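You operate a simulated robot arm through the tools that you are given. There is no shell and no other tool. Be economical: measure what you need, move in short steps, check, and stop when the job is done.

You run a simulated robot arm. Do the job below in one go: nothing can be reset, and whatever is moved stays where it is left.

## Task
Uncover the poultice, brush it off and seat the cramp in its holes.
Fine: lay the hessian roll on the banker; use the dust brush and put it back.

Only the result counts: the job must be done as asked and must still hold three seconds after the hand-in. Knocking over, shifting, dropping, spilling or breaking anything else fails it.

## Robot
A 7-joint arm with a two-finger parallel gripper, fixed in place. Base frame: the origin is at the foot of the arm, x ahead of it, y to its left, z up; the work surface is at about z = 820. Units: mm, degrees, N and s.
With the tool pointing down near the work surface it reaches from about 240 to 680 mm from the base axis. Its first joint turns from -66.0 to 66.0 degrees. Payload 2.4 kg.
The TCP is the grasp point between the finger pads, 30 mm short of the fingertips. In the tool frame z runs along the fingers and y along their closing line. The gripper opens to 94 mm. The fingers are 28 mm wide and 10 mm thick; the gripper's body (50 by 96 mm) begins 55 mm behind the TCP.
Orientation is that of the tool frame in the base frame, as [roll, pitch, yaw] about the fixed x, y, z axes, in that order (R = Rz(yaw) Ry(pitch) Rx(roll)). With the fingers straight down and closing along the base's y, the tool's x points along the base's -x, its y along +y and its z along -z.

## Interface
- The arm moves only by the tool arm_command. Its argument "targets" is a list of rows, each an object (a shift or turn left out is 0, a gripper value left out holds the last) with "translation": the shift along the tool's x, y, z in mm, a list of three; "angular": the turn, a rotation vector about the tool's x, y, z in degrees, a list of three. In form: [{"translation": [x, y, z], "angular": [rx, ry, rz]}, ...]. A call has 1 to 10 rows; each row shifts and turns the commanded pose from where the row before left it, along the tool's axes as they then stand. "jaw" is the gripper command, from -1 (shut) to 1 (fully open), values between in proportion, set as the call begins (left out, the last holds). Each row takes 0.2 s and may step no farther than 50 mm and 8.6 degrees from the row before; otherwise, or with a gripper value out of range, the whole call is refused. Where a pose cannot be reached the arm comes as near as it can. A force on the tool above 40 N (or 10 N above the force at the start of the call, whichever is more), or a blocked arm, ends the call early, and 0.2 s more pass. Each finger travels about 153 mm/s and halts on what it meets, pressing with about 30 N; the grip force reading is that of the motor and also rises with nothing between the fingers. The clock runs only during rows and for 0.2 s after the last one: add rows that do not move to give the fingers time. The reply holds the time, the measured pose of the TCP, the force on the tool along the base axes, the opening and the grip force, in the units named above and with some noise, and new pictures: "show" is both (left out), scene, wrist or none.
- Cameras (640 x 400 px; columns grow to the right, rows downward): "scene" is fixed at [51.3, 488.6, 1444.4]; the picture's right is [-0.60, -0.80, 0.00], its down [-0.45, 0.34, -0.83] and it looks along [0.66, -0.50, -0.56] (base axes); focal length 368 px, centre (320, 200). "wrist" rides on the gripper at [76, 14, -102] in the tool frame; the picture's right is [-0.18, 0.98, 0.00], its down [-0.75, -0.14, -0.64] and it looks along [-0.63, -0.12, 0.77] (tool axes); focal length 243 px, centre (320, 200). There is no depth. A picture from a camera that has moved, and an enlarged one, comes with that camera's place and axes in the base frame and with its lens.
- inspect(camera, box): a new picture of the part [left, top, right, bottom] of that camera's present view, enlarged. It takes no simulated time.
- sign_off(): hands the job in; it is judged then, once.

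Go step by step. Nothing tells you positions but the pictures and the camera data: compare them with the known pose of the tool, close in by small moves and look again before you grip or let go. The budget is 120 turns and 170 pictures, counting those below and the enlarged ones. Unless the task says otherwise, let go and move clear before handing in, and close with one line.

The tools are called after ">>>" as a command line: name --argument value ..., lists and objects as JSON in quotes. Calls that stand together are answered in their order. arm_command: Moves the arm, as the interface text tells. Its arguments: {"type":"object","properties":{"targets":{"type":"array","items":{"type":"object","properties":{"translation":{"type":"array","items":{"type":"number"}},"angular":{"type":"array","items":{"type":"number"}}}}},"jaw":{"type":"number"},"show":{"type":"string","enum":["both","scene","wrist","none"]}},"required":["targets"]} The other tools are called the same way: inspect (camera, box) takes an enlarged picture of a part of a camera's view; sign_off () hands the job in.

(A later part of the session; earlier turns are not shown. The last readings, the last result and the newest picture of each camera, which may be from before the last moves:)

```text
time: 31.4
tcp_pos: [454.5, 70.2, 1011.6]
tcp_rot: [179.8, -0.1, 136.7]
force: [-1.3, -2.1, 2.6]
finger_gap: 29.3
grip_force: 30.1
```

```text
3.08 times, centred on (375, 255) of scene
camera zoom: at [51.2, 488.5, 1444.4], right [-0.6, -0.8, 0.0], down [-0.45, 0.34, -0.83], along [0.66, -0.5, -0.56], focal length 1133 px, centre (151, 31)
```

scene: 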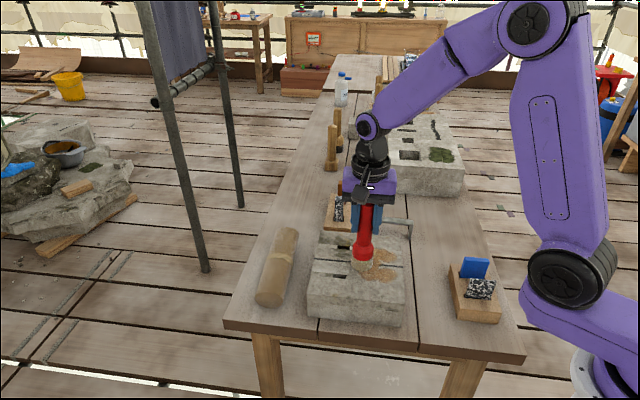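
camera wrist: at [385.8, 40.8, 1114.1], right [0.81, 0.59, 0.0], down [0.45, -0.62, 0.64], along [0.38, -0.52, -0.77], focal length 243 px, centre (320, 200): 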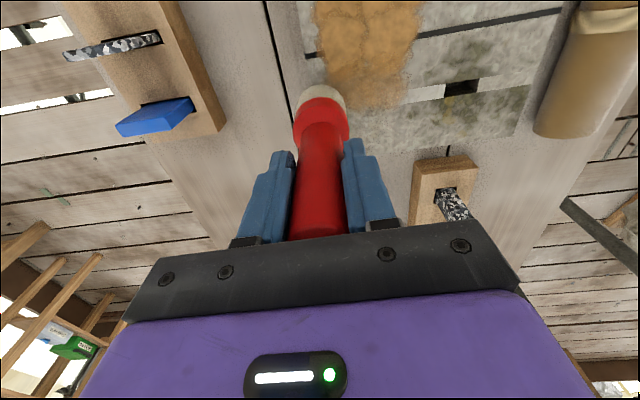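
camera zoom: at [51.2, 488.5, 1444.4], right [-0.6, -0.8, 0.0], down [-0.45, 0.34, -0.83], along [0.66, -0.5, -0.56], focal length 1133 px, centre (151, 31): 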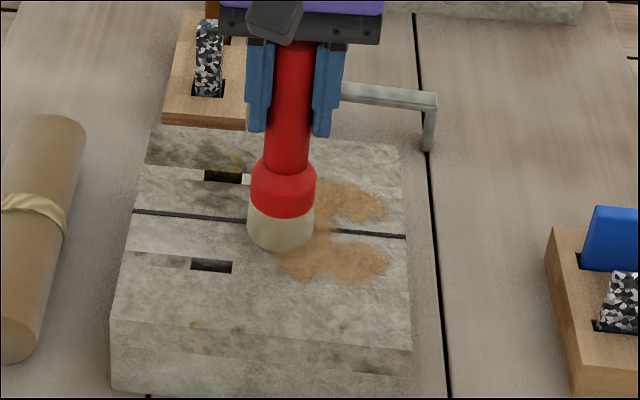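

It's clearing well. I'll do the front lanes.

>>> arm_command --targets '[{"translation": [16, 6, 0]}, {"translation": [0, -12, 0]}, {"translation": [0, -12, 0]}, {"translation": [0, -12, 0]}, {"translation": [0, -12, 0]}, {"translation": [0, -12, 0]}, {"translation": [0, -12, 0]}, {"translation": [0, -12, 0]}]' --show "none"

>>> arm_command --targets '[{"translation": [16, 0, 0]}, {"translation": [0, 12, 0]}, {"translation": [0, 12, 0]}, {"translation": [0, 12, 0]}, {"translation": [0, 12, 0]}, {"translation": [0, 12, 0]}, {"translation": [0, 12, 0]}, {"translation": [0, 12, 0]}]' --show "none"

>>> arm_command --targets '[{"translation": [-9, 0, 0]}, {"translation": [0, -12, 0]}, {"translation": [0, -12, 0]}, {"translation": [0, -12, 0]}, {"translation": [0, -12, 0]}, {"translation": [0, -12, 0]}, {"translation": [0, -12, 0]}, {"translation": [0, -12, 0]}]' --show "scene"

>>> inspect --camera "scene" --box '[320, 190, 430, 320]'

```text
time: 33.2
tcp_pos: [389.5, 23.7, 1013.2]
tcp_rot: [179.9, 0.0, 136.7]
force: [-0.7, 0.7, -2.1]
finger_gap: 29.5
grip_force: 30.1
```

```text
time: 35.0
tcp_pos: [435.2, 95.9, 1012.3]
tcp_rot: [179.9, 0.0, 136.6]
force: [-0.3, -0.2, -1.0]
finger_gap: 29.5
grip_force: 29.6
```

```text
time: 36.8
tcp_pos: [383.6, 29.3, 1013.9]
tcp_rot: [179.9, 0.1, 136.7]
force: [0.9, 0.3, -0.9]
finger_gap: 29.3
grip_force: 30.0
```

scene: 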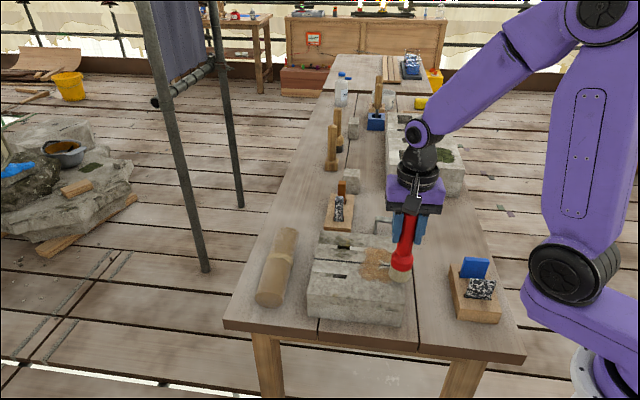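

```text
3.08 times, centred on (375, 255) of scene
camera zoom: at [51.3, 488.6, 1444.4], right [-0.6, -0.8, 0.0], down [-0.45, 0.34, -0.83], along [0.66, -0.5, -0.56], focal length 1133 px, centre (151, 31)
```

zoom: 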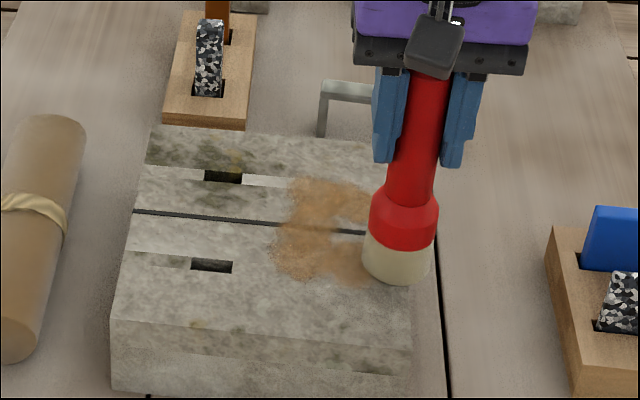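

A film remains. I'll press 2 mm lower and do cross lanes along the other direction.

>>> arm_command --targets '[{"translation": [14, 12, 2]}, {"translation": [-13, 0, 0]}, {"translation": [-13, 0, 0]}, {"translation": [-13, 0, 0]}, {"translation": [-13, 0, 0]}, {"translation": [-13, 0, 0]}, {"translation": [-13, 0, 0]}, {"translation": [-13, 0, 0]}]' --show "none"

>>> arm_command --targets '[{"translation": [0, 18, 0]}, {"translation": [13, 0, 0]}, {"translation": [13, 0, 0]}, {"translation": [13, 0, 0]}, {"translation": [13, 0, 0]}, {"translation": [13, 0, 0]}, {"translation": [13, 0, 0]}, {"translation": [13, 0, 0]}]' --show "none"

>>> arm_command --targets '[{"translation": [0, 18, 0]}, {"translation": [-13, 0, 0]}, {"translation": [-13, 0, 0]}, {"translation": [-13, 0, 0]}, {"translation": [-13, 0, 0]}, {"translation": [-13, 0, 0]}, {"translation": [-13, 0, 0]}, {"translation": [-13, 0, 0]}]' --show "none"

>>> arm_command --targets '[{"translation": [0, 18, 0]}, {"translation": [13, 0, 0]}, {"translation": [13, 0, 0]}, {"translation": [13, 0, 0]}, {"translation": [13, 0, 0]}, {"translation": [13, 0, 0]}, {"translation": [13, 0, 0]}, {"translation": [13, 0, 0]}]' --show "scene"

>>> inspect --camera "scene" --box '[320, 190, 430, 320]'

```text
time: 38.6
tcp_pos: [448.7, -15.4, 1011.3]
tcp_rot: [179.9, -0.1, 136.6]
force: [-0.1, -1.2, -1.7]
finger_gap: 29.2
grip_force: 30.4
```

```text
time: 40.4
tcp_pos: [393.9, 61.2, 1011.9]
tcp_rot: [180.0, 0.1, 136.7]
force: [-0.5, -0.1, -1.4]
finger_gap: 29.2
grip_force: 29.9
```

```text
time: 42.2
tcp_pos: [473.6, 10.0, 1010.8]
tcp_rot: [179.9, 0.1, 136.8]
force: [-0.2, 0.0, -1.7]
finger_gap: 29.0
grip_force: 30.1
```

```text
time: 44.0
tcp_pos: [419.2, 87.3, 1010.6]
tcp_rot: [179.9, 0.2, 136.7]
force: [-0.1, 0.4, -1.8]
finger_gap: 29.5
grip_force: 30.8
```

scene: 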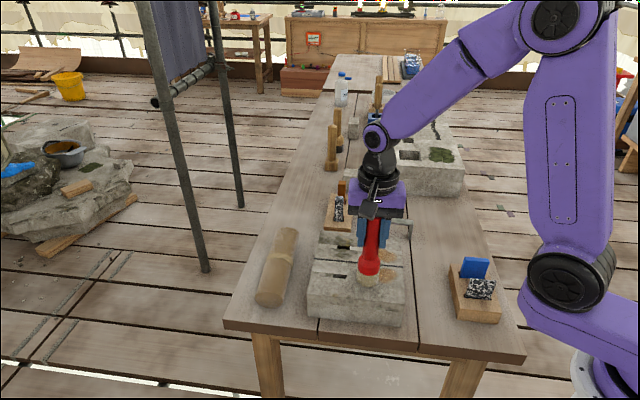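

```text
3.08 times, centred on (375, 255) of scene
camera zoom: at [51.3, 488.6, 1444.4], right [-0.6, -0.8, 0.0], down [-0.45, 0.34, -0.83], along [0.66, -0.5, -0.56], focal length 1133 px, centre (151, 31)
```

zoom: 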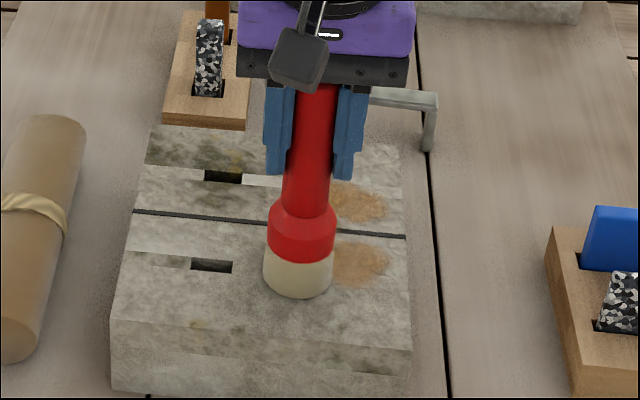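

The left side looks cleared, with two patches left on the right. I'll run more strokes there.

>>> arm_command --targets '[{"translation": [-4, -28, 1]}, {"translation": [0, -13, 0]}, {"translation": [0, -13, 0]}, {"translation": [0, -13, 0]}, {"translation": [0, -13, 0]}, {"translation": [-14, 0, 0]}, {"translation": [0, 13, 0]}, {"translation": [0, 13, 0]}, {"translation": [0, 13, 0]}, {"translation": [0, 13, 0]}]' --show "none"

>>> arm_command --targets '[{"translation": [-16, 0, 0]}, {"translation": [0, -13, 0]}, {"translation": [0, -13, 0]}, {"translation": [0, -13, 0]}, {"translation": [0, -13, 0]}, {"translation": [-16, 0, 0]}, {"translation": [0, 13, 0]}, {"translation": [0, 13, 0]}, {"translation": [0, 13, 0]}, {"translation": [0, 13, 0]}]' --show "none"

>>> arm_command --targets '[{"translation": [-16, 0, 0]}, {"translation": [0, -13, 0]}, {"translation": [0, -13, 0]}, {"translation": [0, -13, 0]}, {"translation": [0, -13, 0]}, {"translation": [-16, 0, 0]}, {"translation": [0, 13, 0]}, {"translation": [0, 13, 0]}, {"translation": [0, 13, 0]}, {"translation": [0, 13, 0]}]' --show "none"

>>> arm_command --targets '[{"translation": [0, 0, -40]}, {"translation": [-30, 30, -20]}, {"translation": [-10, 40, 0]}, {}]'

>>> inspect --camera "scene" --box '[320, 190, 430, 320]'

```text
time: 46.2
tcp_pos: [413.5, 54.5, 1009.6]
tcp_rot: [179.9, 0.1, 136.7]
force: [0.1, -0.8, -3.1]
finger_gap: 29.3
grip_force: 30.2
```

```text
time: 48.4
tcp_pos: [436.0, 32.0, 1009.2]
tcp_rot: [179.9, 0.1, 136.7]
force: [0.0, 0.4, -2.3]
finger_gap: 29.3
grip_force: 30.3
```

```text
time: 50.6
tcp_pos: [460.3, 10.8, 1010.5]
tcp_rot: [179.8, 0.0, 136.6]
force: [0.6, 0.8, -1.6]
finger_gap: 29.6
grip_force: 30.3
```

```text
time: 51.6
tcp_pos: [536.3, 35.0, 1070.5]
tcp_rot: [180.0, 0.0, 136.7]
force: [0.1, -0.2, -1.2]
finger_gap: 29.1
grip_force: 29.9
camera wrist: at [490.9, 98.2, 1171.8], right [0.81, 0.59, 0.0], down [0.45, -0.62, 0.64], along [0.38, -0.52, -0.77], focal length 243 px, centre (320, 200)
```

scene: 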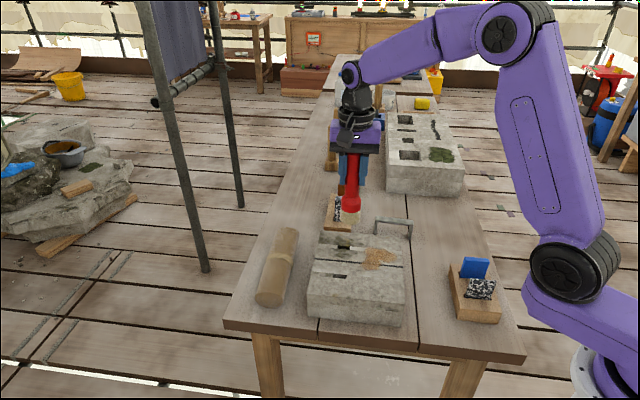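
wrist: 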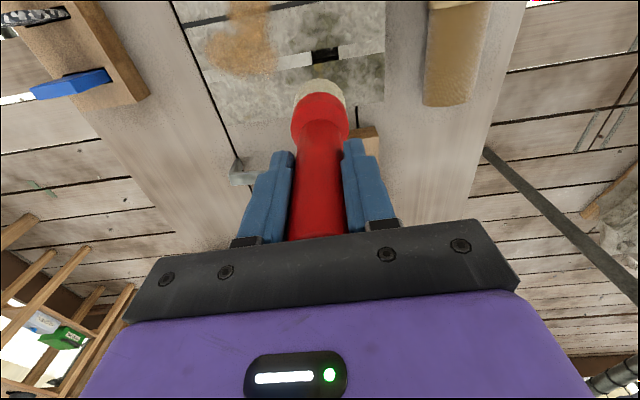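

```text
3.08 times, centred on (375, 255) of scene
camera zoom: at [51.3, 488.6, 1444.4], right [-0.6, -0.8, 0.0], down [-0.45, 0.34, -0.83], along [0.66, -0.5, -0.56], focal length 1133 px, centre (151, 31)
```

zoom: 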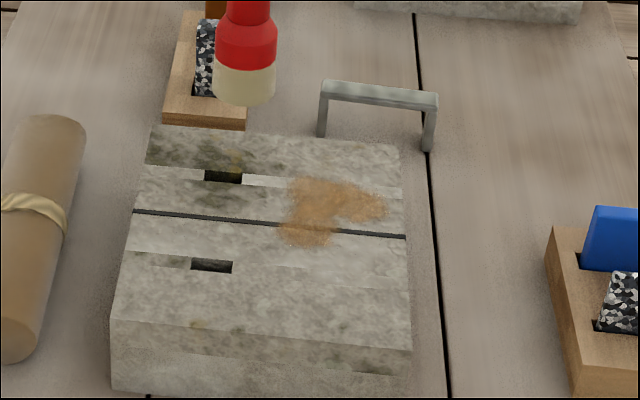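

The front row is gone and the back two rows are left. I'll go back for more strokes there.

>>> arm_command --targets '[{"translation": [25, -10, 0]}, {"translation": [24, -10, 20]}, {"translation": [0, 0, 30]}, {"translation": [0, 0, 11]}, {}]' --show "none"

>>> arm_command --targets '[{"translation": [0, -12, 0]}, {"translation": [0, -12, 0]}, {"translation": [0, -12, 0]}, {"translation": [0, -12, 0]}, {"translation": [0, -12, 0]}, {"translation": [0, -12, 0]}, {"translation": [0, -12, 0]}, {"translation": [0, -12, 0]}, {"translation": [-14, 0, 0]}]' --show "none"

>>> arm_command --targets '[{"translation": [0, 12, 0]}, {"translation": [0, 12, 0]}, {"translation": [0, 12, 0]}, {"translation": [0, 12, 0]}, {"translation": [0, 12, 0]}, {"translation": [0, 12, 0]}, {"translation": [0, 12, 0]}, {"translation": [0, 12, 0]}, {"translation": [14, 0, 0]}, {"translation": [16, 0, 0]}]' --show "none"

>>> arm_command --targets '[{"translation": [0, -12, 0]}, {"translation": [0, -12, 0]}, {"translation": [0, -12, 0]}, {"translation": [0, -12, 0]}, {"translation": [0, -12, 0]}, {"translation": [0, -12, 0]}, {"translation": [0, -12, 0]}, {"translation": [0, -12, 0]}, {"translation": [14, 0, 0]}]' --show "scene"

>>> inspect --camera "scene" --box '[320, 190, 430, 320]'

```text
time: 52.8
tcp_pos: [488.7, 52.8, 1008.1]
tcp_rot: [180.0, -0.1, 136.6]
force: [-1.8, -0.1, 4.9]
finger_gap: 29.4
grip_force: 30.1
```

```text
time: 54.8
tcp_pos: [432.5, -28.2, 1007.8]
tcp_rot: [179.9, 0.0, 136.6]
force: [-0.1, 0.6, -2.5]
finger_gap: 29.3
grip_force: 29.8
```

```text
time: 57.0
tcp_pos: [475.1, 63.3, 1009.6]
tcp_rot: [179.9, 0.1, 136.7]
force: [0.8, 0.1, -1.7]
finger_gap: 29.2
grip_force: 30.0
```

```text
time: 59.0
tcp_pos: [399.7, 2.3, 1010.0]
tcp_rot: [180.0, 0.0, 136.7]
force: [0.0, 0.3, -1.0]
finger_gap: 29.3
grip_force: 30.0
```

scene: 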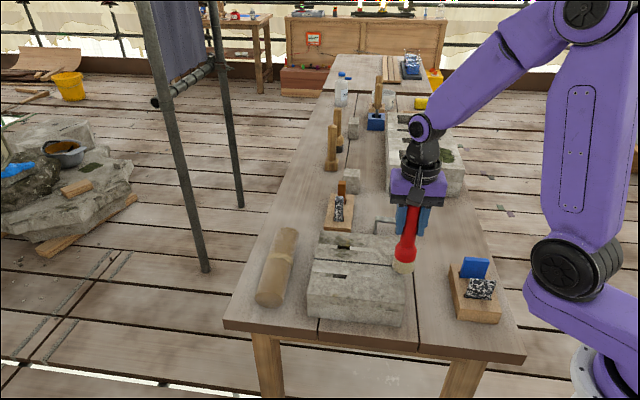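

```text
3.08 times, centred on (375, 255) of scene
camera zoom: at [51.3, 488.6, 1444.4], right [-0.6, -0.8, 0.0], down [-0.45, 0.34, -0.83], along [0.66, -0.5, -0.56], focal length 1133 px, centre (151, 31)
```

zoom: 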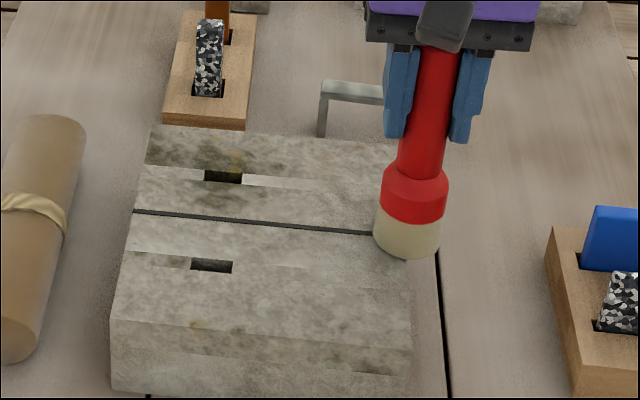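

The stone looks clean. I'll lift and carry the brush back over its home spot.

>>> arm_command --targets '[{"translation": [0, 0, -35]}, {"translation": [0, 0, -35]}, {"translation": [-27.8, -33.6, 0]}, {"translation": [-27.8, -33.6, 0]}, {"translation": [-27.8, -33.6, 0]}, {"translation": [-27.8, -33.6, 0]}, {"translation": [-27.8, -33.6, 0]}, {}, {}]'

>>> inspect --camera "scene" --box '[320, 190, 430, 320]'

```text
time: 61.0
tcp_pos: [387.5, -215.0, 1076.7]
tcp_rot: [179.9, 0.1, 136.7]
force: [-0.1, -0.6, -0.5]
finger_gap: 29.3
grip_force: 30.0
camera wrist: at [340.9, -150.8, 1179.0], right [0.81, 0.59, 0.0], down [0.45, -0.62, 0.64], along [0.38, -0.52, -0.77], focal length 243 px, centre (320, 200)
```

scene: 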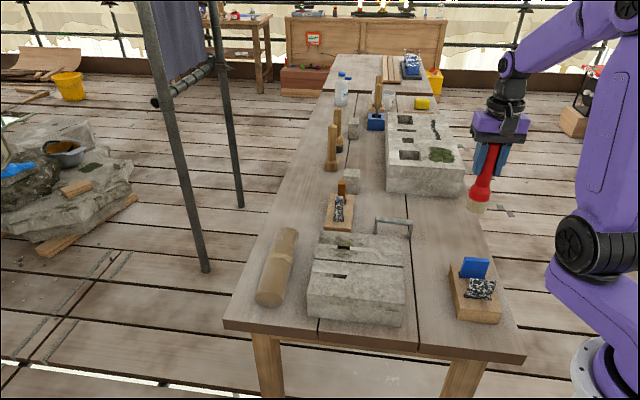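
wrist: 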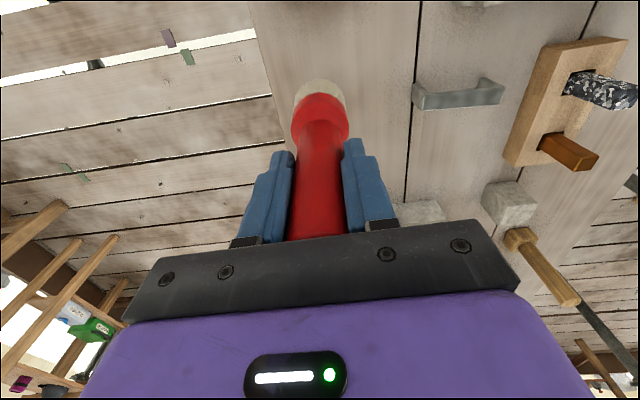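

```text
3.08 times, centred on (375, 255) of scene
camera zoom: at [51.3, 488.5, 1444.4], right [-0.6, -0.8, 0.0], down [-0.45, 0.34, -0.83], along [0.66, -0.5, -0.56], focal length 1133 px, centre (151, 31)
```

zoom: 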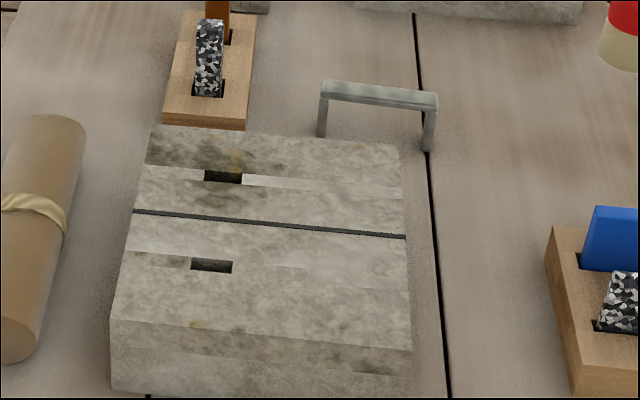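

The stone is clean all over. I'll lower the brush onto its spot, feeling for contact.

>>> arm_command --targets '[{"translation": [1, -1, 40]}, {"translation": [0, 0, 45]}, {"translation": [0, 0, 35]}, {"translation": [0, 0, 8]}, {}]' --show "none"

>>> arm_command --targets '[{"translation": [0, 0, 3]}, {}]' --show "scene"

>>> arm_command --targets '[{"translation": [0, 0, 2]}, {}]' --show "none"

```text
time: 62.2
tcp_pos: [384.1, -214.3, 950.0]
tcp_rot: [179.9, 0.0, 136.7]
force: [0.2, 0.6, -1.1]
finger_gap: 29.4
grip_force: 30.5
```

```text
time: 62.8
tcp_pos: [383.8, -214.5, 947.3]
tcp_rot: [179.9, -0.1, 136.7]
force: [0.1, -0.6, -1.9]
finger_gap: 29.5
grip_force: 30.2
```

scene: 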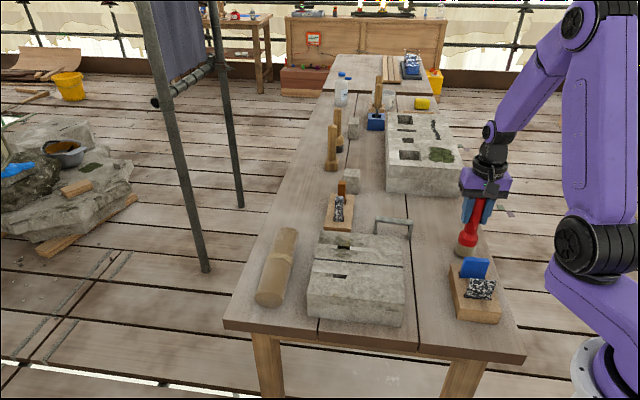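

```text
time: 63.4
tcp_pos: [383.9, -214.3, 946.0]
tcp_rot: [179.8, 0.1, 136.7]
force: [-0.1, 0.7, -1.5]
finger_gap: 29.3
grip_force: 29.8
```

>>> arm_command --targets '[{"translation": [0, 0, 2]}, {}]' --show "none"

>>> arm_command --targets '[{"translation": [0, 0, 2]}, {}]' --show "none"

>>> arm_command --targets '[{"translation": [0, 0, 1.5]}, {}]' --show "none"

```text
time: 64.0
tcp_pos: [384.4, -215.1, 944.2]
tcp_rot: [179.8, 0.1, 136.8]
force: [-0.5, 0.0, -1.2]
finger_gap: 29.5
grip_force: 30.1
```

```text
time: 64.6
tcp_pos: [383.9, -214.3, 941.0]
tcp_rot: [180.0, 0.0, 136.8]
force: [-0.6, -0.2, -2.1]
finger_gap: 29.6
grip_force: 30.2
```

```text
time: 65.2
tcp_pos: [384.9, -214.6, 939.4]
tcp_rot: [179.9, -0.1, 136.7]
force: [-0.9, 0.2, -0.9]
finger_gap: 29.2
grip_force: 30.0
```

>>> arm_command --targets '[{"translation": [0, 0, 1.5]}, {}]' --show "none"

>>> arm_command --targets '[{"translation": [0, 0, 1.5]}, {}]'

>>> inspect --camera "scene" --box '[430, 190, 510, 270]'

```text
time: 65.8
tcp_pos: [383.7, -214.6, 939.2]
tcp_rot: [180.0, 0.0, 136.7]
force: [0.7, 0.0, -1.4]
finger_gap: 29.1
grip_force: 29.9
```

```text
time: 66.4
tcp_pos: [383.6, -213.9, 938.5]
tcp_rot: [179.9, 0.2, 136.7]
force: [-5.3, 2.9, 27.5]
finger_gap: 29.4
grip_force: 29.7
camera wrist: at [337.3, -150.9, 1040.1], right [0.81, 0.59, 0.0], down [0.45, -0.62, 0.64], along [0.38, -0.52, -0.77], focal length 243 px, centre (320, 200)
```

scene: 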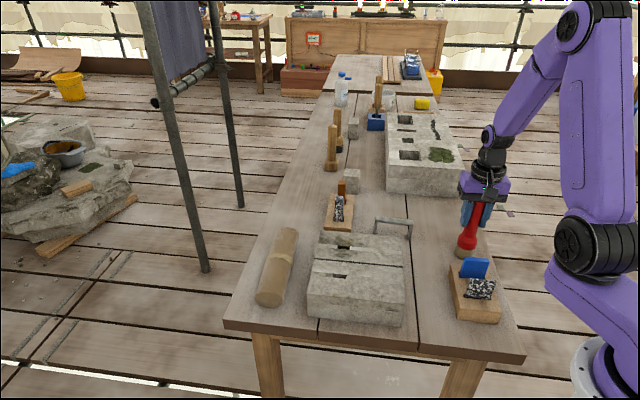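
wrist: 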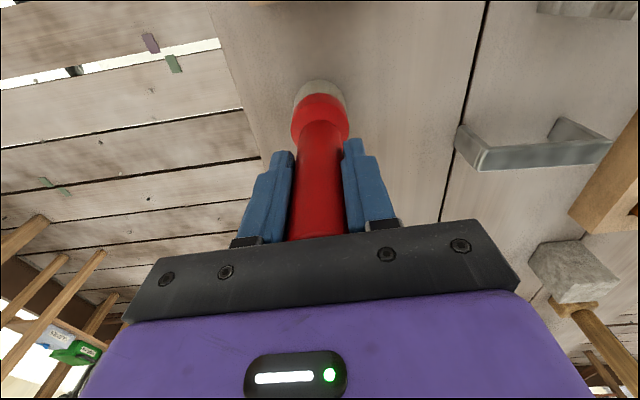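

```text
5.00 times, centred on (470, 230) of scene
camera zoom: at [50.8, 488.9, 1444.3], right [-0.6, -0.8, 0.0], down [-0.45, 0.34, -0.83], along [0.66, -0.5, -0.56], focal length 1841 px, centre (-430, 50)
```

zoom: 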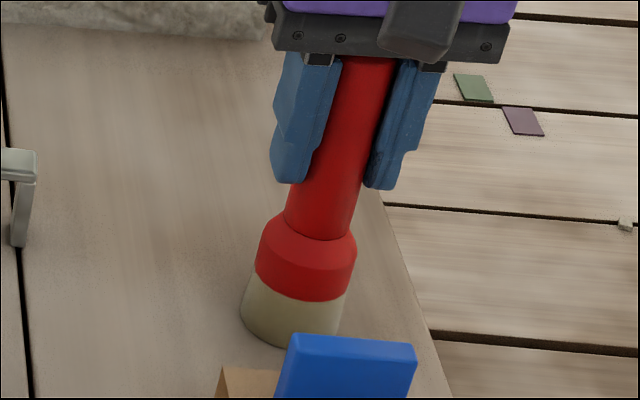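

Contact made. I'll ease the pressure and open gently.

>>> arm_command --targets '[{"translation": [0, 0, -0.8]}, {}]' --show "none"

>>> arm_command --targets '[{}, {}]' --jaw -0.25 --show "none"

>>> arm_command --targets '[{}, {}, {}]' --jaw 1

>>> inspect --camera "scene" --box '[430, 190, 510, 270]'

```text
time: 67.0
tcp_pos: [385.1, -214.1, 939.1]
tcp_rot: [179.9, 0.1, 136.8]
force: [-2.3, 1.5, 19.2]
finger_gap: 29.3
grip_force: 29.8
```

```text
time: 67.6
tcp_pos: [384.6, -213.8, 939.2]
tcp_rot: [179.8, 0.0, 136.7]
force: [-0.1, 0.0, -0.3]
finger_gap: 35.3
grip_force: 0.1
```

```text
time: 68.4
tcp_pos: [384.0, -213.8, 937.4]
tcp_rot: [179.9, 0.0, 136.6]
force: [-0.5, -0.4, 0.4]
finger_gap: 94.0
grip_force: 0.1
camera wrist: at [337.8, -151.2, 1040.0], right [0.81, 0.59, 0.0], down [0.45, -0.62, 0.64], along [0.38, -0.52, -0.77], focal length 243 px, centre (320, 200)
```

scene: 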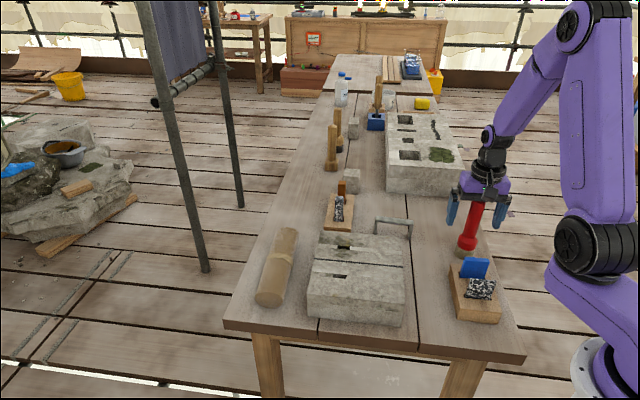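
wrist: 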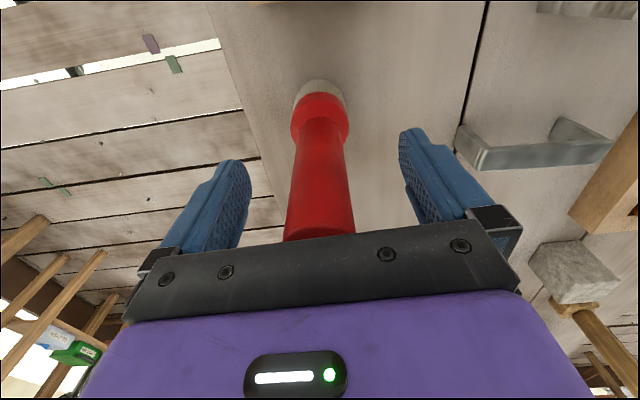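

```text
5.00 times, centred on (470, 230) of scene
camera zoom: at [51.3, 488.6, 1444.4], right [-0.6, -0.8, 0.0], down [-0.45, 0.34, -0.83], along [0.66, -0.5, -0.56], focal length 1841 px, centre (-430, 50)
```

zoom: 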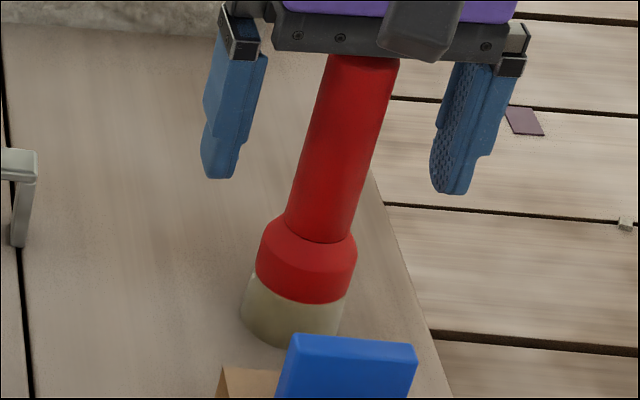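

The brush stands back where it was. I'll rise clear and move above the cramp, which is centred near (535,-120) with its bar at about 40° yaw.

>>> arm_command --targets '[{"translation": [0, 0, -40]}, {"translation": [0, 0, -45]}, {"translation": [0, 0, -40]}, {"translation": [-10.8, 43.5, 0]}, {"translation": [-10.8, 43.5, 0]}, {"translation": [-10.8, 43.5, 0]}, {"translation": [-10.8, 43.5, 0]}, {}]' --show "none"

>>> arm_command --targets '[{"angular": [0, 0, -8.33]}, {"angular": [0, 0, -8.33]}, {"angular": [0, 0, -8.33]}, {"angular": [0, 0, -8.33]}, {"angular": [0, 0, -8.33]}, {"angular": [0, 0, -8.33]}, {"angular": [0, 0, -8.33]}, {"angular": [0, 0, -8.33]}, {"angular": [0, 0, -8.33]}, {"angular": [0, 0, -8.33]}]'

>>> inspect --camera "wrist" --box '[200, 0, 440, 150]'

```text
time: 70.2
tcp_pos: [535.6, -116.6, 1064.1]
tcp_rot: [179.9, 0.1, 136.7]
force: [-0.7, 0.1, 0.3]
finger_gap: 93.9
grip_force: 0.0
```

```text
time: 72.4
tcp_pos: [534.7, -117.1, 1062.2]
tcp_rot: [-180.0, 0.1, -139.9]
force: [0.5, 0.9, -0.2]
finger_gap: 94.1
grip_force: 0.1
camera wrist: at [466.8, -155.3, 1165.1], right [-0.49, 0.87, 0.0], down [0.67, 0.38, 0.64], along [0.56, 0.32, -0.77], focal length 243 px, centre (320, 200)
```

scene: 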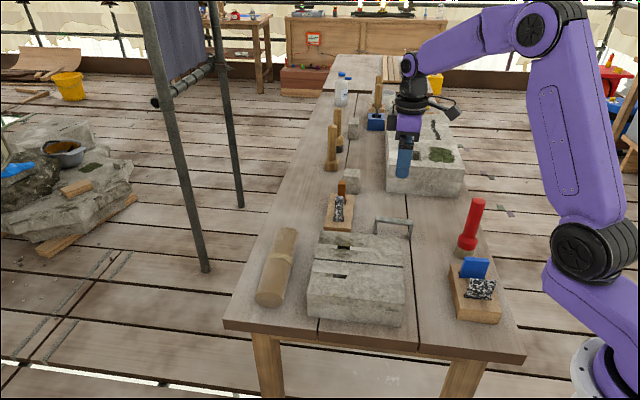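
wrist: 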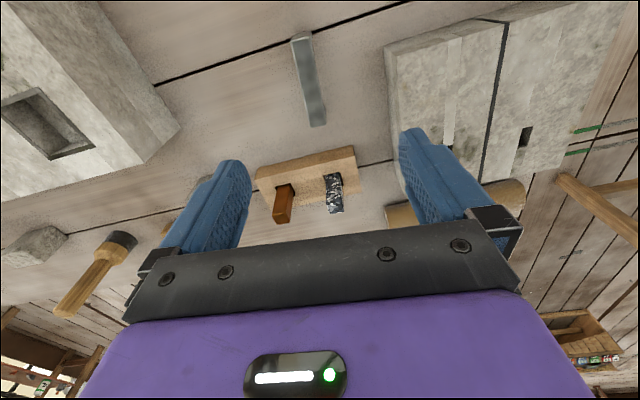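

```text
2.67 times, centred on (320, 75) of wrist
camera zoom: at [466.8, -155.3, 1165.1], right [-0.49, 0.87, 0.0], down [0.67, 0.38, 0.64], along [0.56, 0.32, -0.77], focal length 647 px, centre (320, 533)
```

zoom: 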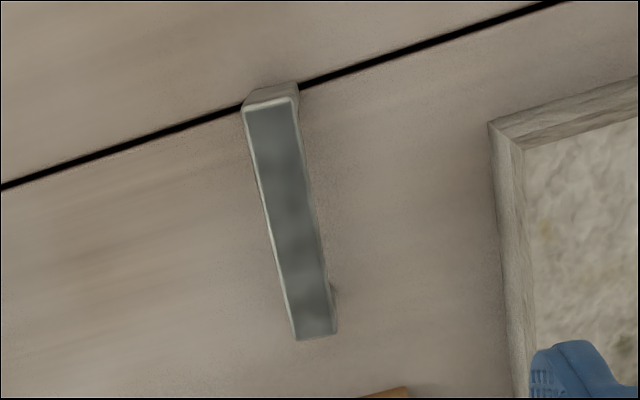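

The bar's top centre is at about (539,-125,873), 20 mm wide and 95 mm long, and the yaw is aligned. I'll centre and descend partway with the jaws narrower.

>>> arm_command --targets '[{"translation": [1.7, -9.3, 40]}, {"translation": [0, 0, 45]}, {"translation": [0, 0, 45]}, {"translation": [0, 0, 12]}, {}]' --jaw 0.3

>>> inspect --camera "wrist" --box '[200, 80, 440, 230]'

>>> inspect --camera "scene" --box '[350, 170, 450, 250]'

```text
time: 73.6
tcp_pos: [541.6, -124.7, 920.7]
tcp_rot: [180.0, 0.2, -140.0]
force: [-1.4, 0.2, 0.6]
finger_gap: 61.0
grip_force: 0.1
camera wrist: at [472.7, -162.5, 1022.5], right [-0.49, 0.87, 0.0], down [0.67, 0.38, 0.64], along [0.56, 0.32, -0.77], focal length 243 px, centre (320, 200)
```

scene: 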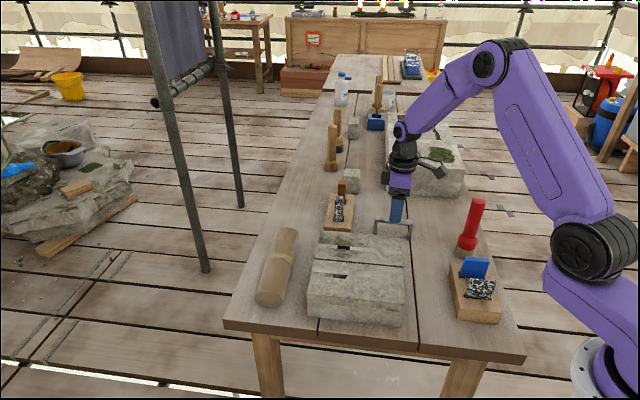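
wrist: 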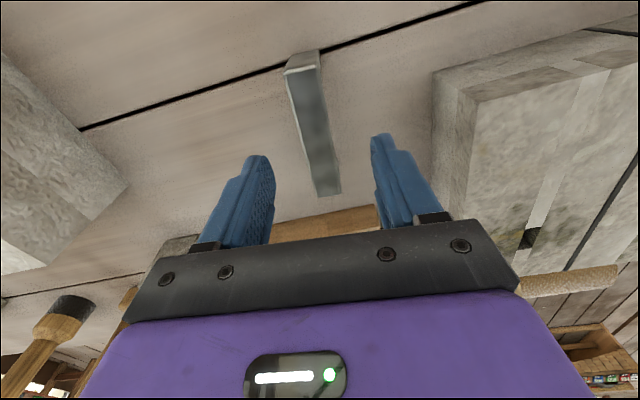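

```text
2.67 times, centred on (320, 155) of wrist
camera zoom: at [472.7, -162.5, 1022.5], right [-0.49, 0.87, 0.0], down [0.67, 0.38, 0.64], along [0.56, 0.32, -0.77], focal length 647 px, centre (320, 320)
```

zoom: 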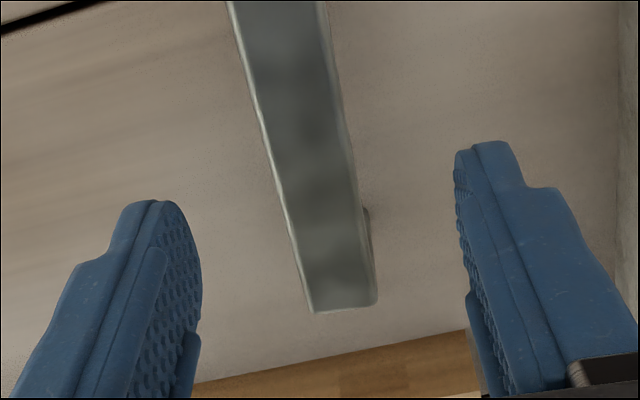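

```text
5.00 times, centred on (400, 210) of scene
camera zoom: at [51.3, 488.6, 1444.4], right [-0.6, -0.8, 0.0], down [-0.45, 0.34, -0.83], along [0.66, -0.5, -0.56], focal length 1841 px, centre (-80, 150)
```

zoom: 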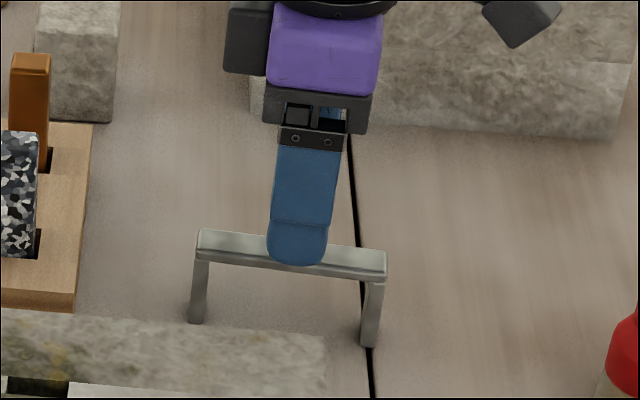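

Aligned in both views. I'll go down so the tips take the bar's upper part, and close.

>>> arm_command --targets '[{"translation": [0, 0, 14]}, {"translation": [0, 0, 12]}, {}]' --show "none"

>>> arm_command --targets '[{}, {}, {}]' --jaw -1

>>> inspect --camera "scene" --box '[350, 170, 450, 250]'

```text
time: 74.4
tcp_pos: [539.8, -125.4, 894.5]
tcp_rot: [179.9, 0.1, -140.0]
force: [-0.7, -0.4, 0.6]
finger_gap: 61.1
grip_force: 0.0
```

```text
time: 75.2
tcp_pos: [540.8, -124.3, 895.2]
tcp_rot: [-179.9, 0.1, -140.0]
force: [-0.1, -1.0, 2.1]
finger_gap: 21.1
grip_force: 30.7
camera wrist: at [471.5, -162.8, 996.9], right [-0.49, 0.87, 0.0], down [0.67, 0.38, 0.64], along [0.56, 0.32, -0.77], focal length 243 px, centre (320, 200)
```

scene: 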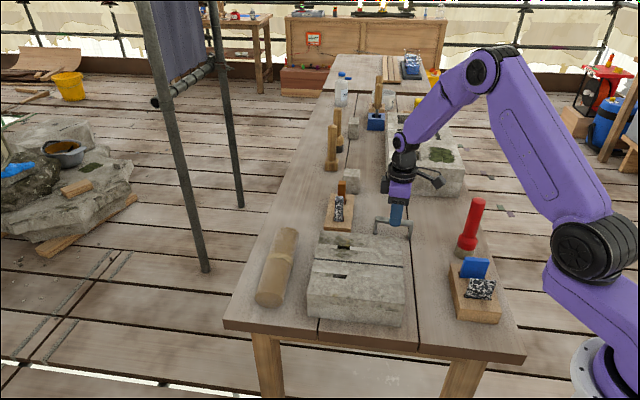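
wrist: 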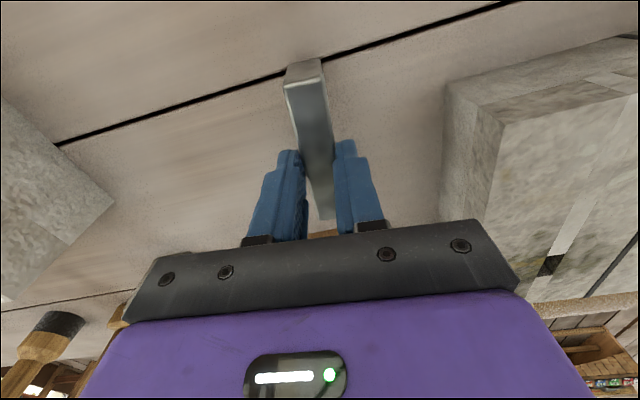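

```text
5.00 times, centred on (400, 210) of scene
camera zoom: at [51.2, 488.6, 1444.4], right [-0.6, -0.8, 0.0], down [-0.45, 0.34, -0.83], along [0.66, -0.5, -0.56], focal length 1841 px, centre (-80, 150)
```

zoom: 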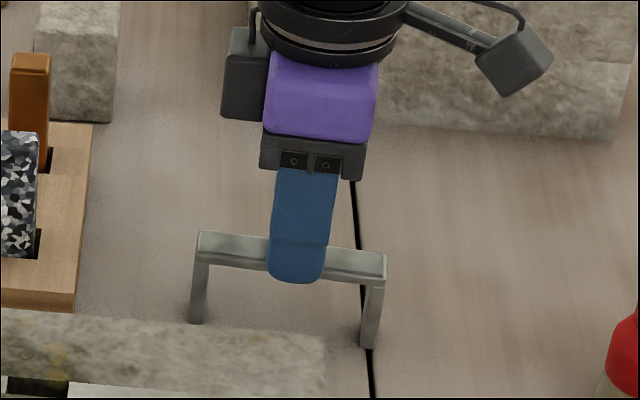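

Gripped (21 mm bar). I'll lift it well clear, then turn it −84.8° to line up with the holes.

>>> arm_command --targets '[{"translation": [0, 0, -10]}, {"translation": [0, 0, -35]}, {"translation": [0, 0, -45]}, {"translation": [0, 0, -35]}, {}]' --show "none"

>>> arm_command --targets '[{"angular": [0, 0, 8.48]}, {"angular": [0, 0, 8.48]}, {"angular": [0, 0, 8.48]}, {"angular": [0, 0, 8.48]}, {"angular": [0, 0, 8.48]}, {"angular": [0, 0, 8.48]}, {"angular": [0, 0, 8.48]}, {"angular": [0, 0, 8.48]}, {"angular": [0, 0, 8.48]}, {"angular": [0, 0, 8.48]}]'

```text
time: 76.4
tcp_pos: [539.8, -127.7, 1018.3]
tcp_rot: [-180.0, 0.1, -140.1]
force: [-1.3, 0.4, -0.9]
finger_gap: 21.0
grip_force: 30.2
```

```text
time: 78.6
tcp_pos: [539.4, -126.1, 1022.0]
tcp_rot: [179.9, 0.0, 135.0]
force: [0.1, -0.5, -0.5]
finger_gap: 21.1
grip_force: 30.1
camera wrist: at [495.3, -61.7, 1122.5], right [0.83, 0.56, 0.0], down [0.43, -0.63, 0.64], along [0.36, -0.53, -0.77], focal length 243 px, centre (320, 200)
```

scene: 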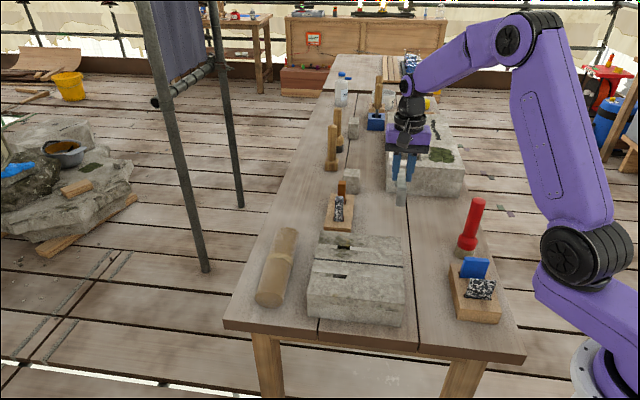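
wrist: 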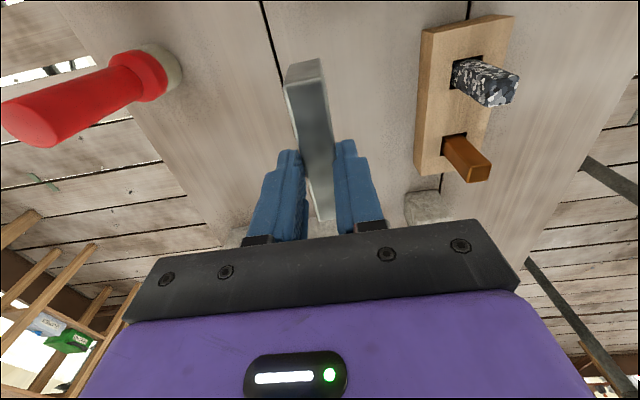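

The cramp hangs straight. I'll carry it above the holes, centred at about (489,99).

>>> arm_command --targets '[{"translation": [38.8, 24.7, 0]}, {"translation": [38.8, 24.7, 0]}, {"translation": [38.8, 24.7, 0]}, {"translation": [38.8, 24.7, 0]}, {"translation": [38.8, 24.7, 0]}, {}, {}]'

>>> inspect --camera "wrist" --box '[240, 0, 460, 240]'

>>> inspect --camera "scene" --box '[300, 190, 400, 300]'

```text
time: 80.2
tcp_pos: [492.0, 99.4, 1019.0]
tcp_rot: [179.9, 0.0, 135.1]
force: [-0.5, 0.2, -1.2]
finger_gap: 21.1
grip_force: 30.0
camera wrist: at [447.2, 163.1, 1120.9], right [0.82, 0.57, 0.0], down [0.43, -0.63, 0.64], along [0.37, -0.53, -0.77], focal length 243 px, centre (320, 200)
```

scene: 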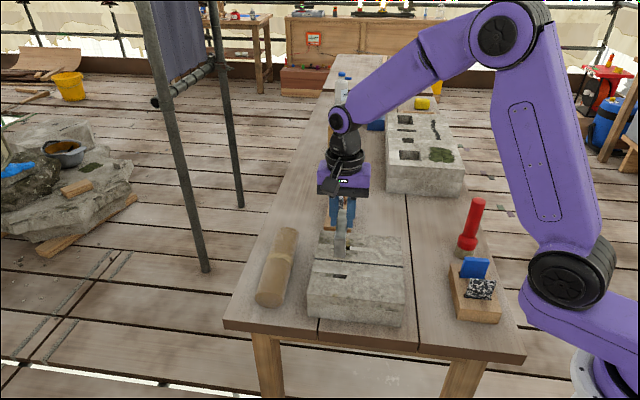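
wrist: 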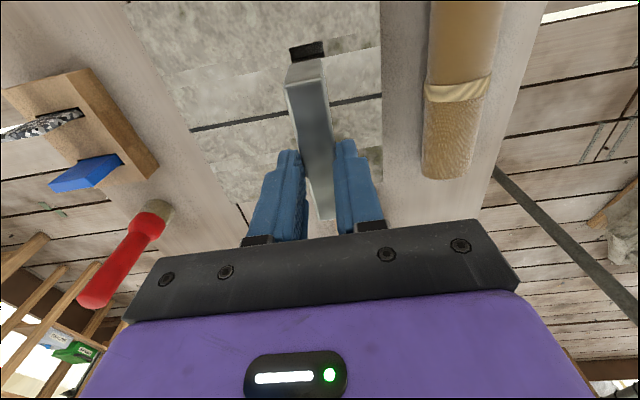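

```text
1.67 times, centred on (350, 120) of wrist
camera zoom: at [447.2, 163.1, 1120.9], right [0.82, 0.57, 0.0], down [0.43, -0.63, 0.64], along [0.37, -0.53, -0.77], focal length 404 px, centre (270, 333)
```

zoom: 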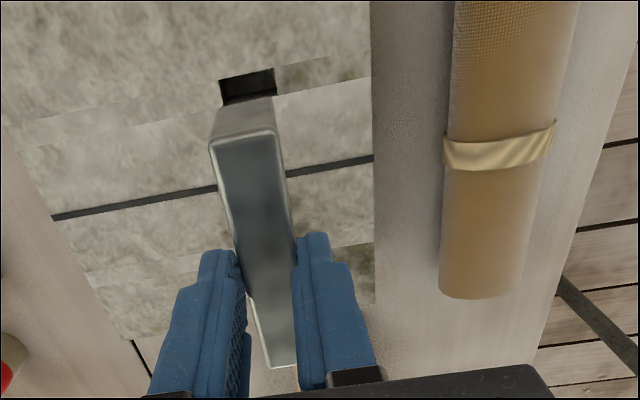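

```text
3.64 times, centred on (350, 245) of scene
camera zoom: at [51.3, 488.6, 1444.4], right [-0.6, -0.8, 0.0], down [-0.45, 0.34, -0.83], along [0.66, -0.5, -0.56], focal length 1339 px, centre (211, 36)
```

zoom: 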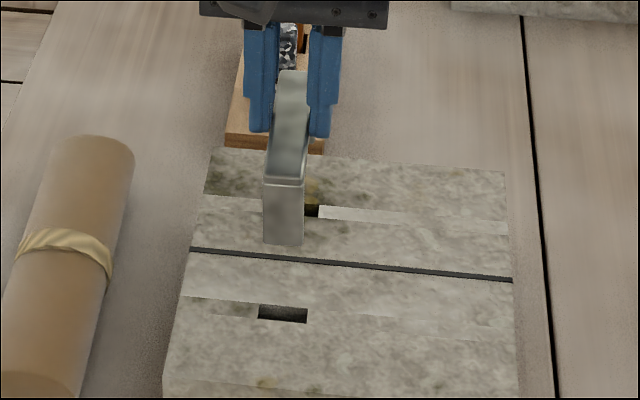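

I'll lower until the leg ends are just above the surface and compare with the holes.

>>> arm_command --targets '[{"translation": [0, 0, 30]}, {"translation": [0, 0, 17]}, {}]'

>>> inspect --camera "wrist" --box '[250, 0, 410, 120]'

>>> inspect --camera "scene" --box '[310, 210, 390, 300]'

```text
time: 81.0
tcp_pos: [492.0, 98.1, 972.0]
tcp_rot: [179.9, 0.0, 135.2]
force: [-1.0, -0.3, -1.3]
finger_gap: 21.3
grip_force: 29.5
camera wrist: at [446.1, 162.8, 1074.1], right [0.82, 0.57, 0.0], down [0.43, -0.63, 0.64], along [0.37, -0.53, -0.77], focal length 243 px, centre (320, 200)
```

scene: 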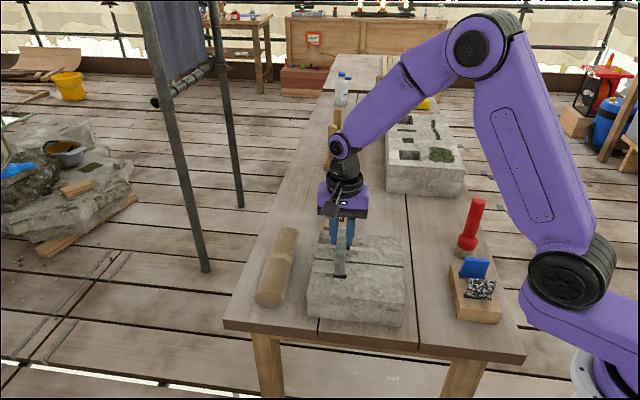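
wrist: 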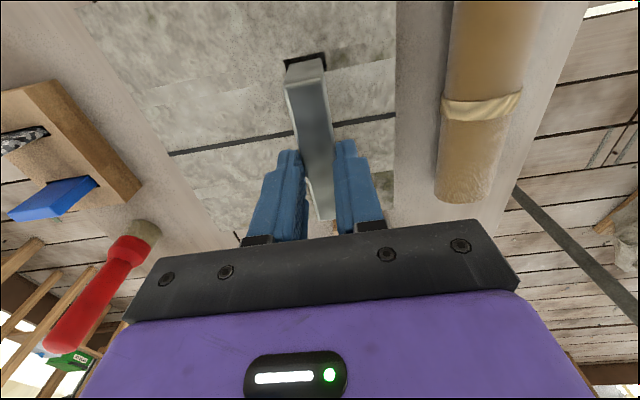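

```text
3.33 times, centred on (330, 60) of wrist
camera zoom: at [446.1, 162.8, 1074.1], right [0.82, 0.57, 0.0], down [0.43, -0.63, 0.64], along [0.37, -0.53, -0.77], focal length 809 px, centre (287, 667)
```

zoom: 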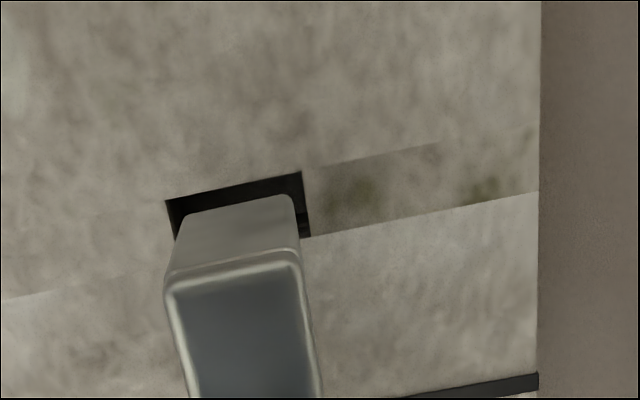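

```text
4.44 times, centred on (350, 255) of scene
camera zoom: at [51.3, 488.6, 1444.4], right [-0.6, -0.8, 0.0], down [-0.45, 0.34, -0.83], along [0.66, -0.5, -0.56], focal length 1636 px, centre (187, -44)
```

zoom: 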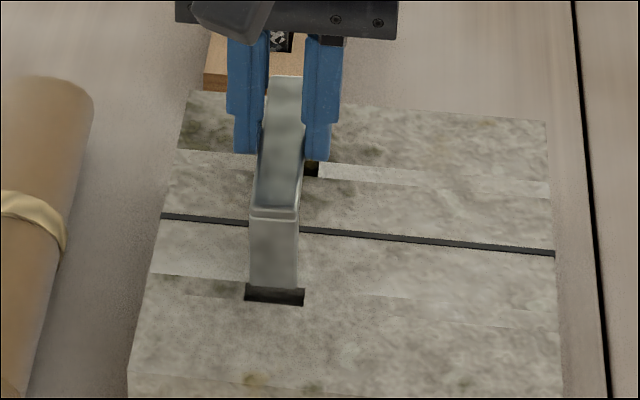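

Both views show the legs over their holes. I'll descend slowly, watching the force.

>>> arm_command --targets '[{"translation": [0, 0, 5]}, {"translation": [0, 0, 5]}, {"translation": [0, 0, 3]}, {}]' --show "none"

>>> inspect --camera "scene" --box '[310, 210, 390, 300]'

>>> inspect --camera "wrist" --box '[250, 0, 410, 120]'

```text
time: 82.0
tcp_pos: [490.8, 97.9, 961.0]
tcp_rot: [179.8, 0.0, 135.2]
force: [-0.3, -0.1, -1.1]
finger_gap: 21.3
grip_force: 30.1
```

```text
4.44 times, centred on (350, 255) of scene
camera zoom: at [51.3, 488.6, 1444.4], right [-0.6, -0.8, 0.0], down [-0.45, 0.34, -0.83], along [0.66, -0.5, -0.56], focal length 1636 px, centre (187, -44)
```

zoom: 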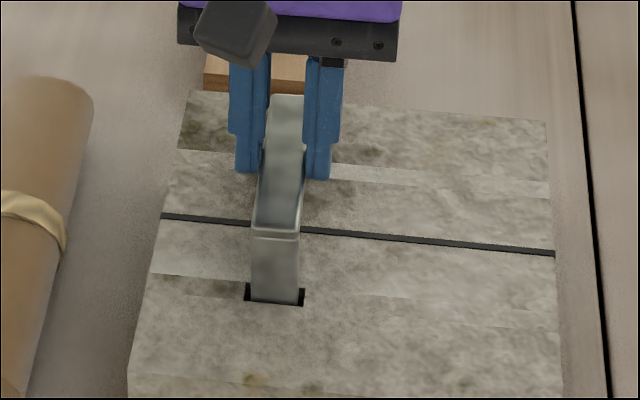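

```text
3.33 times, centred on (330, 60) of wrist
camera zoom: at [445.4, 162.2, 1062.4], right [0.82, 0.57, 0.0], down [0.43, -0.63, 0.64], along [0.37, -0.53, -0.77], focal length 809 px, centre (287, 667)
```

zoom: 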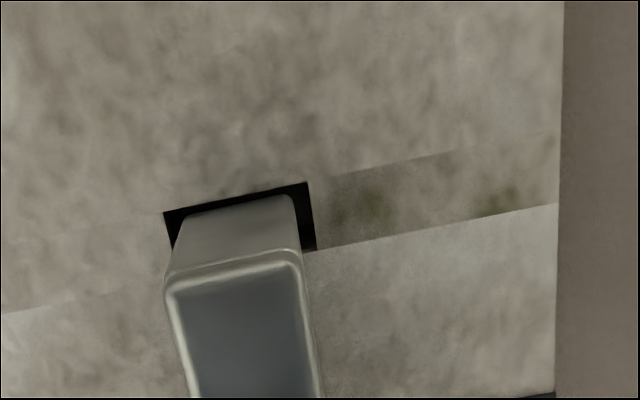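

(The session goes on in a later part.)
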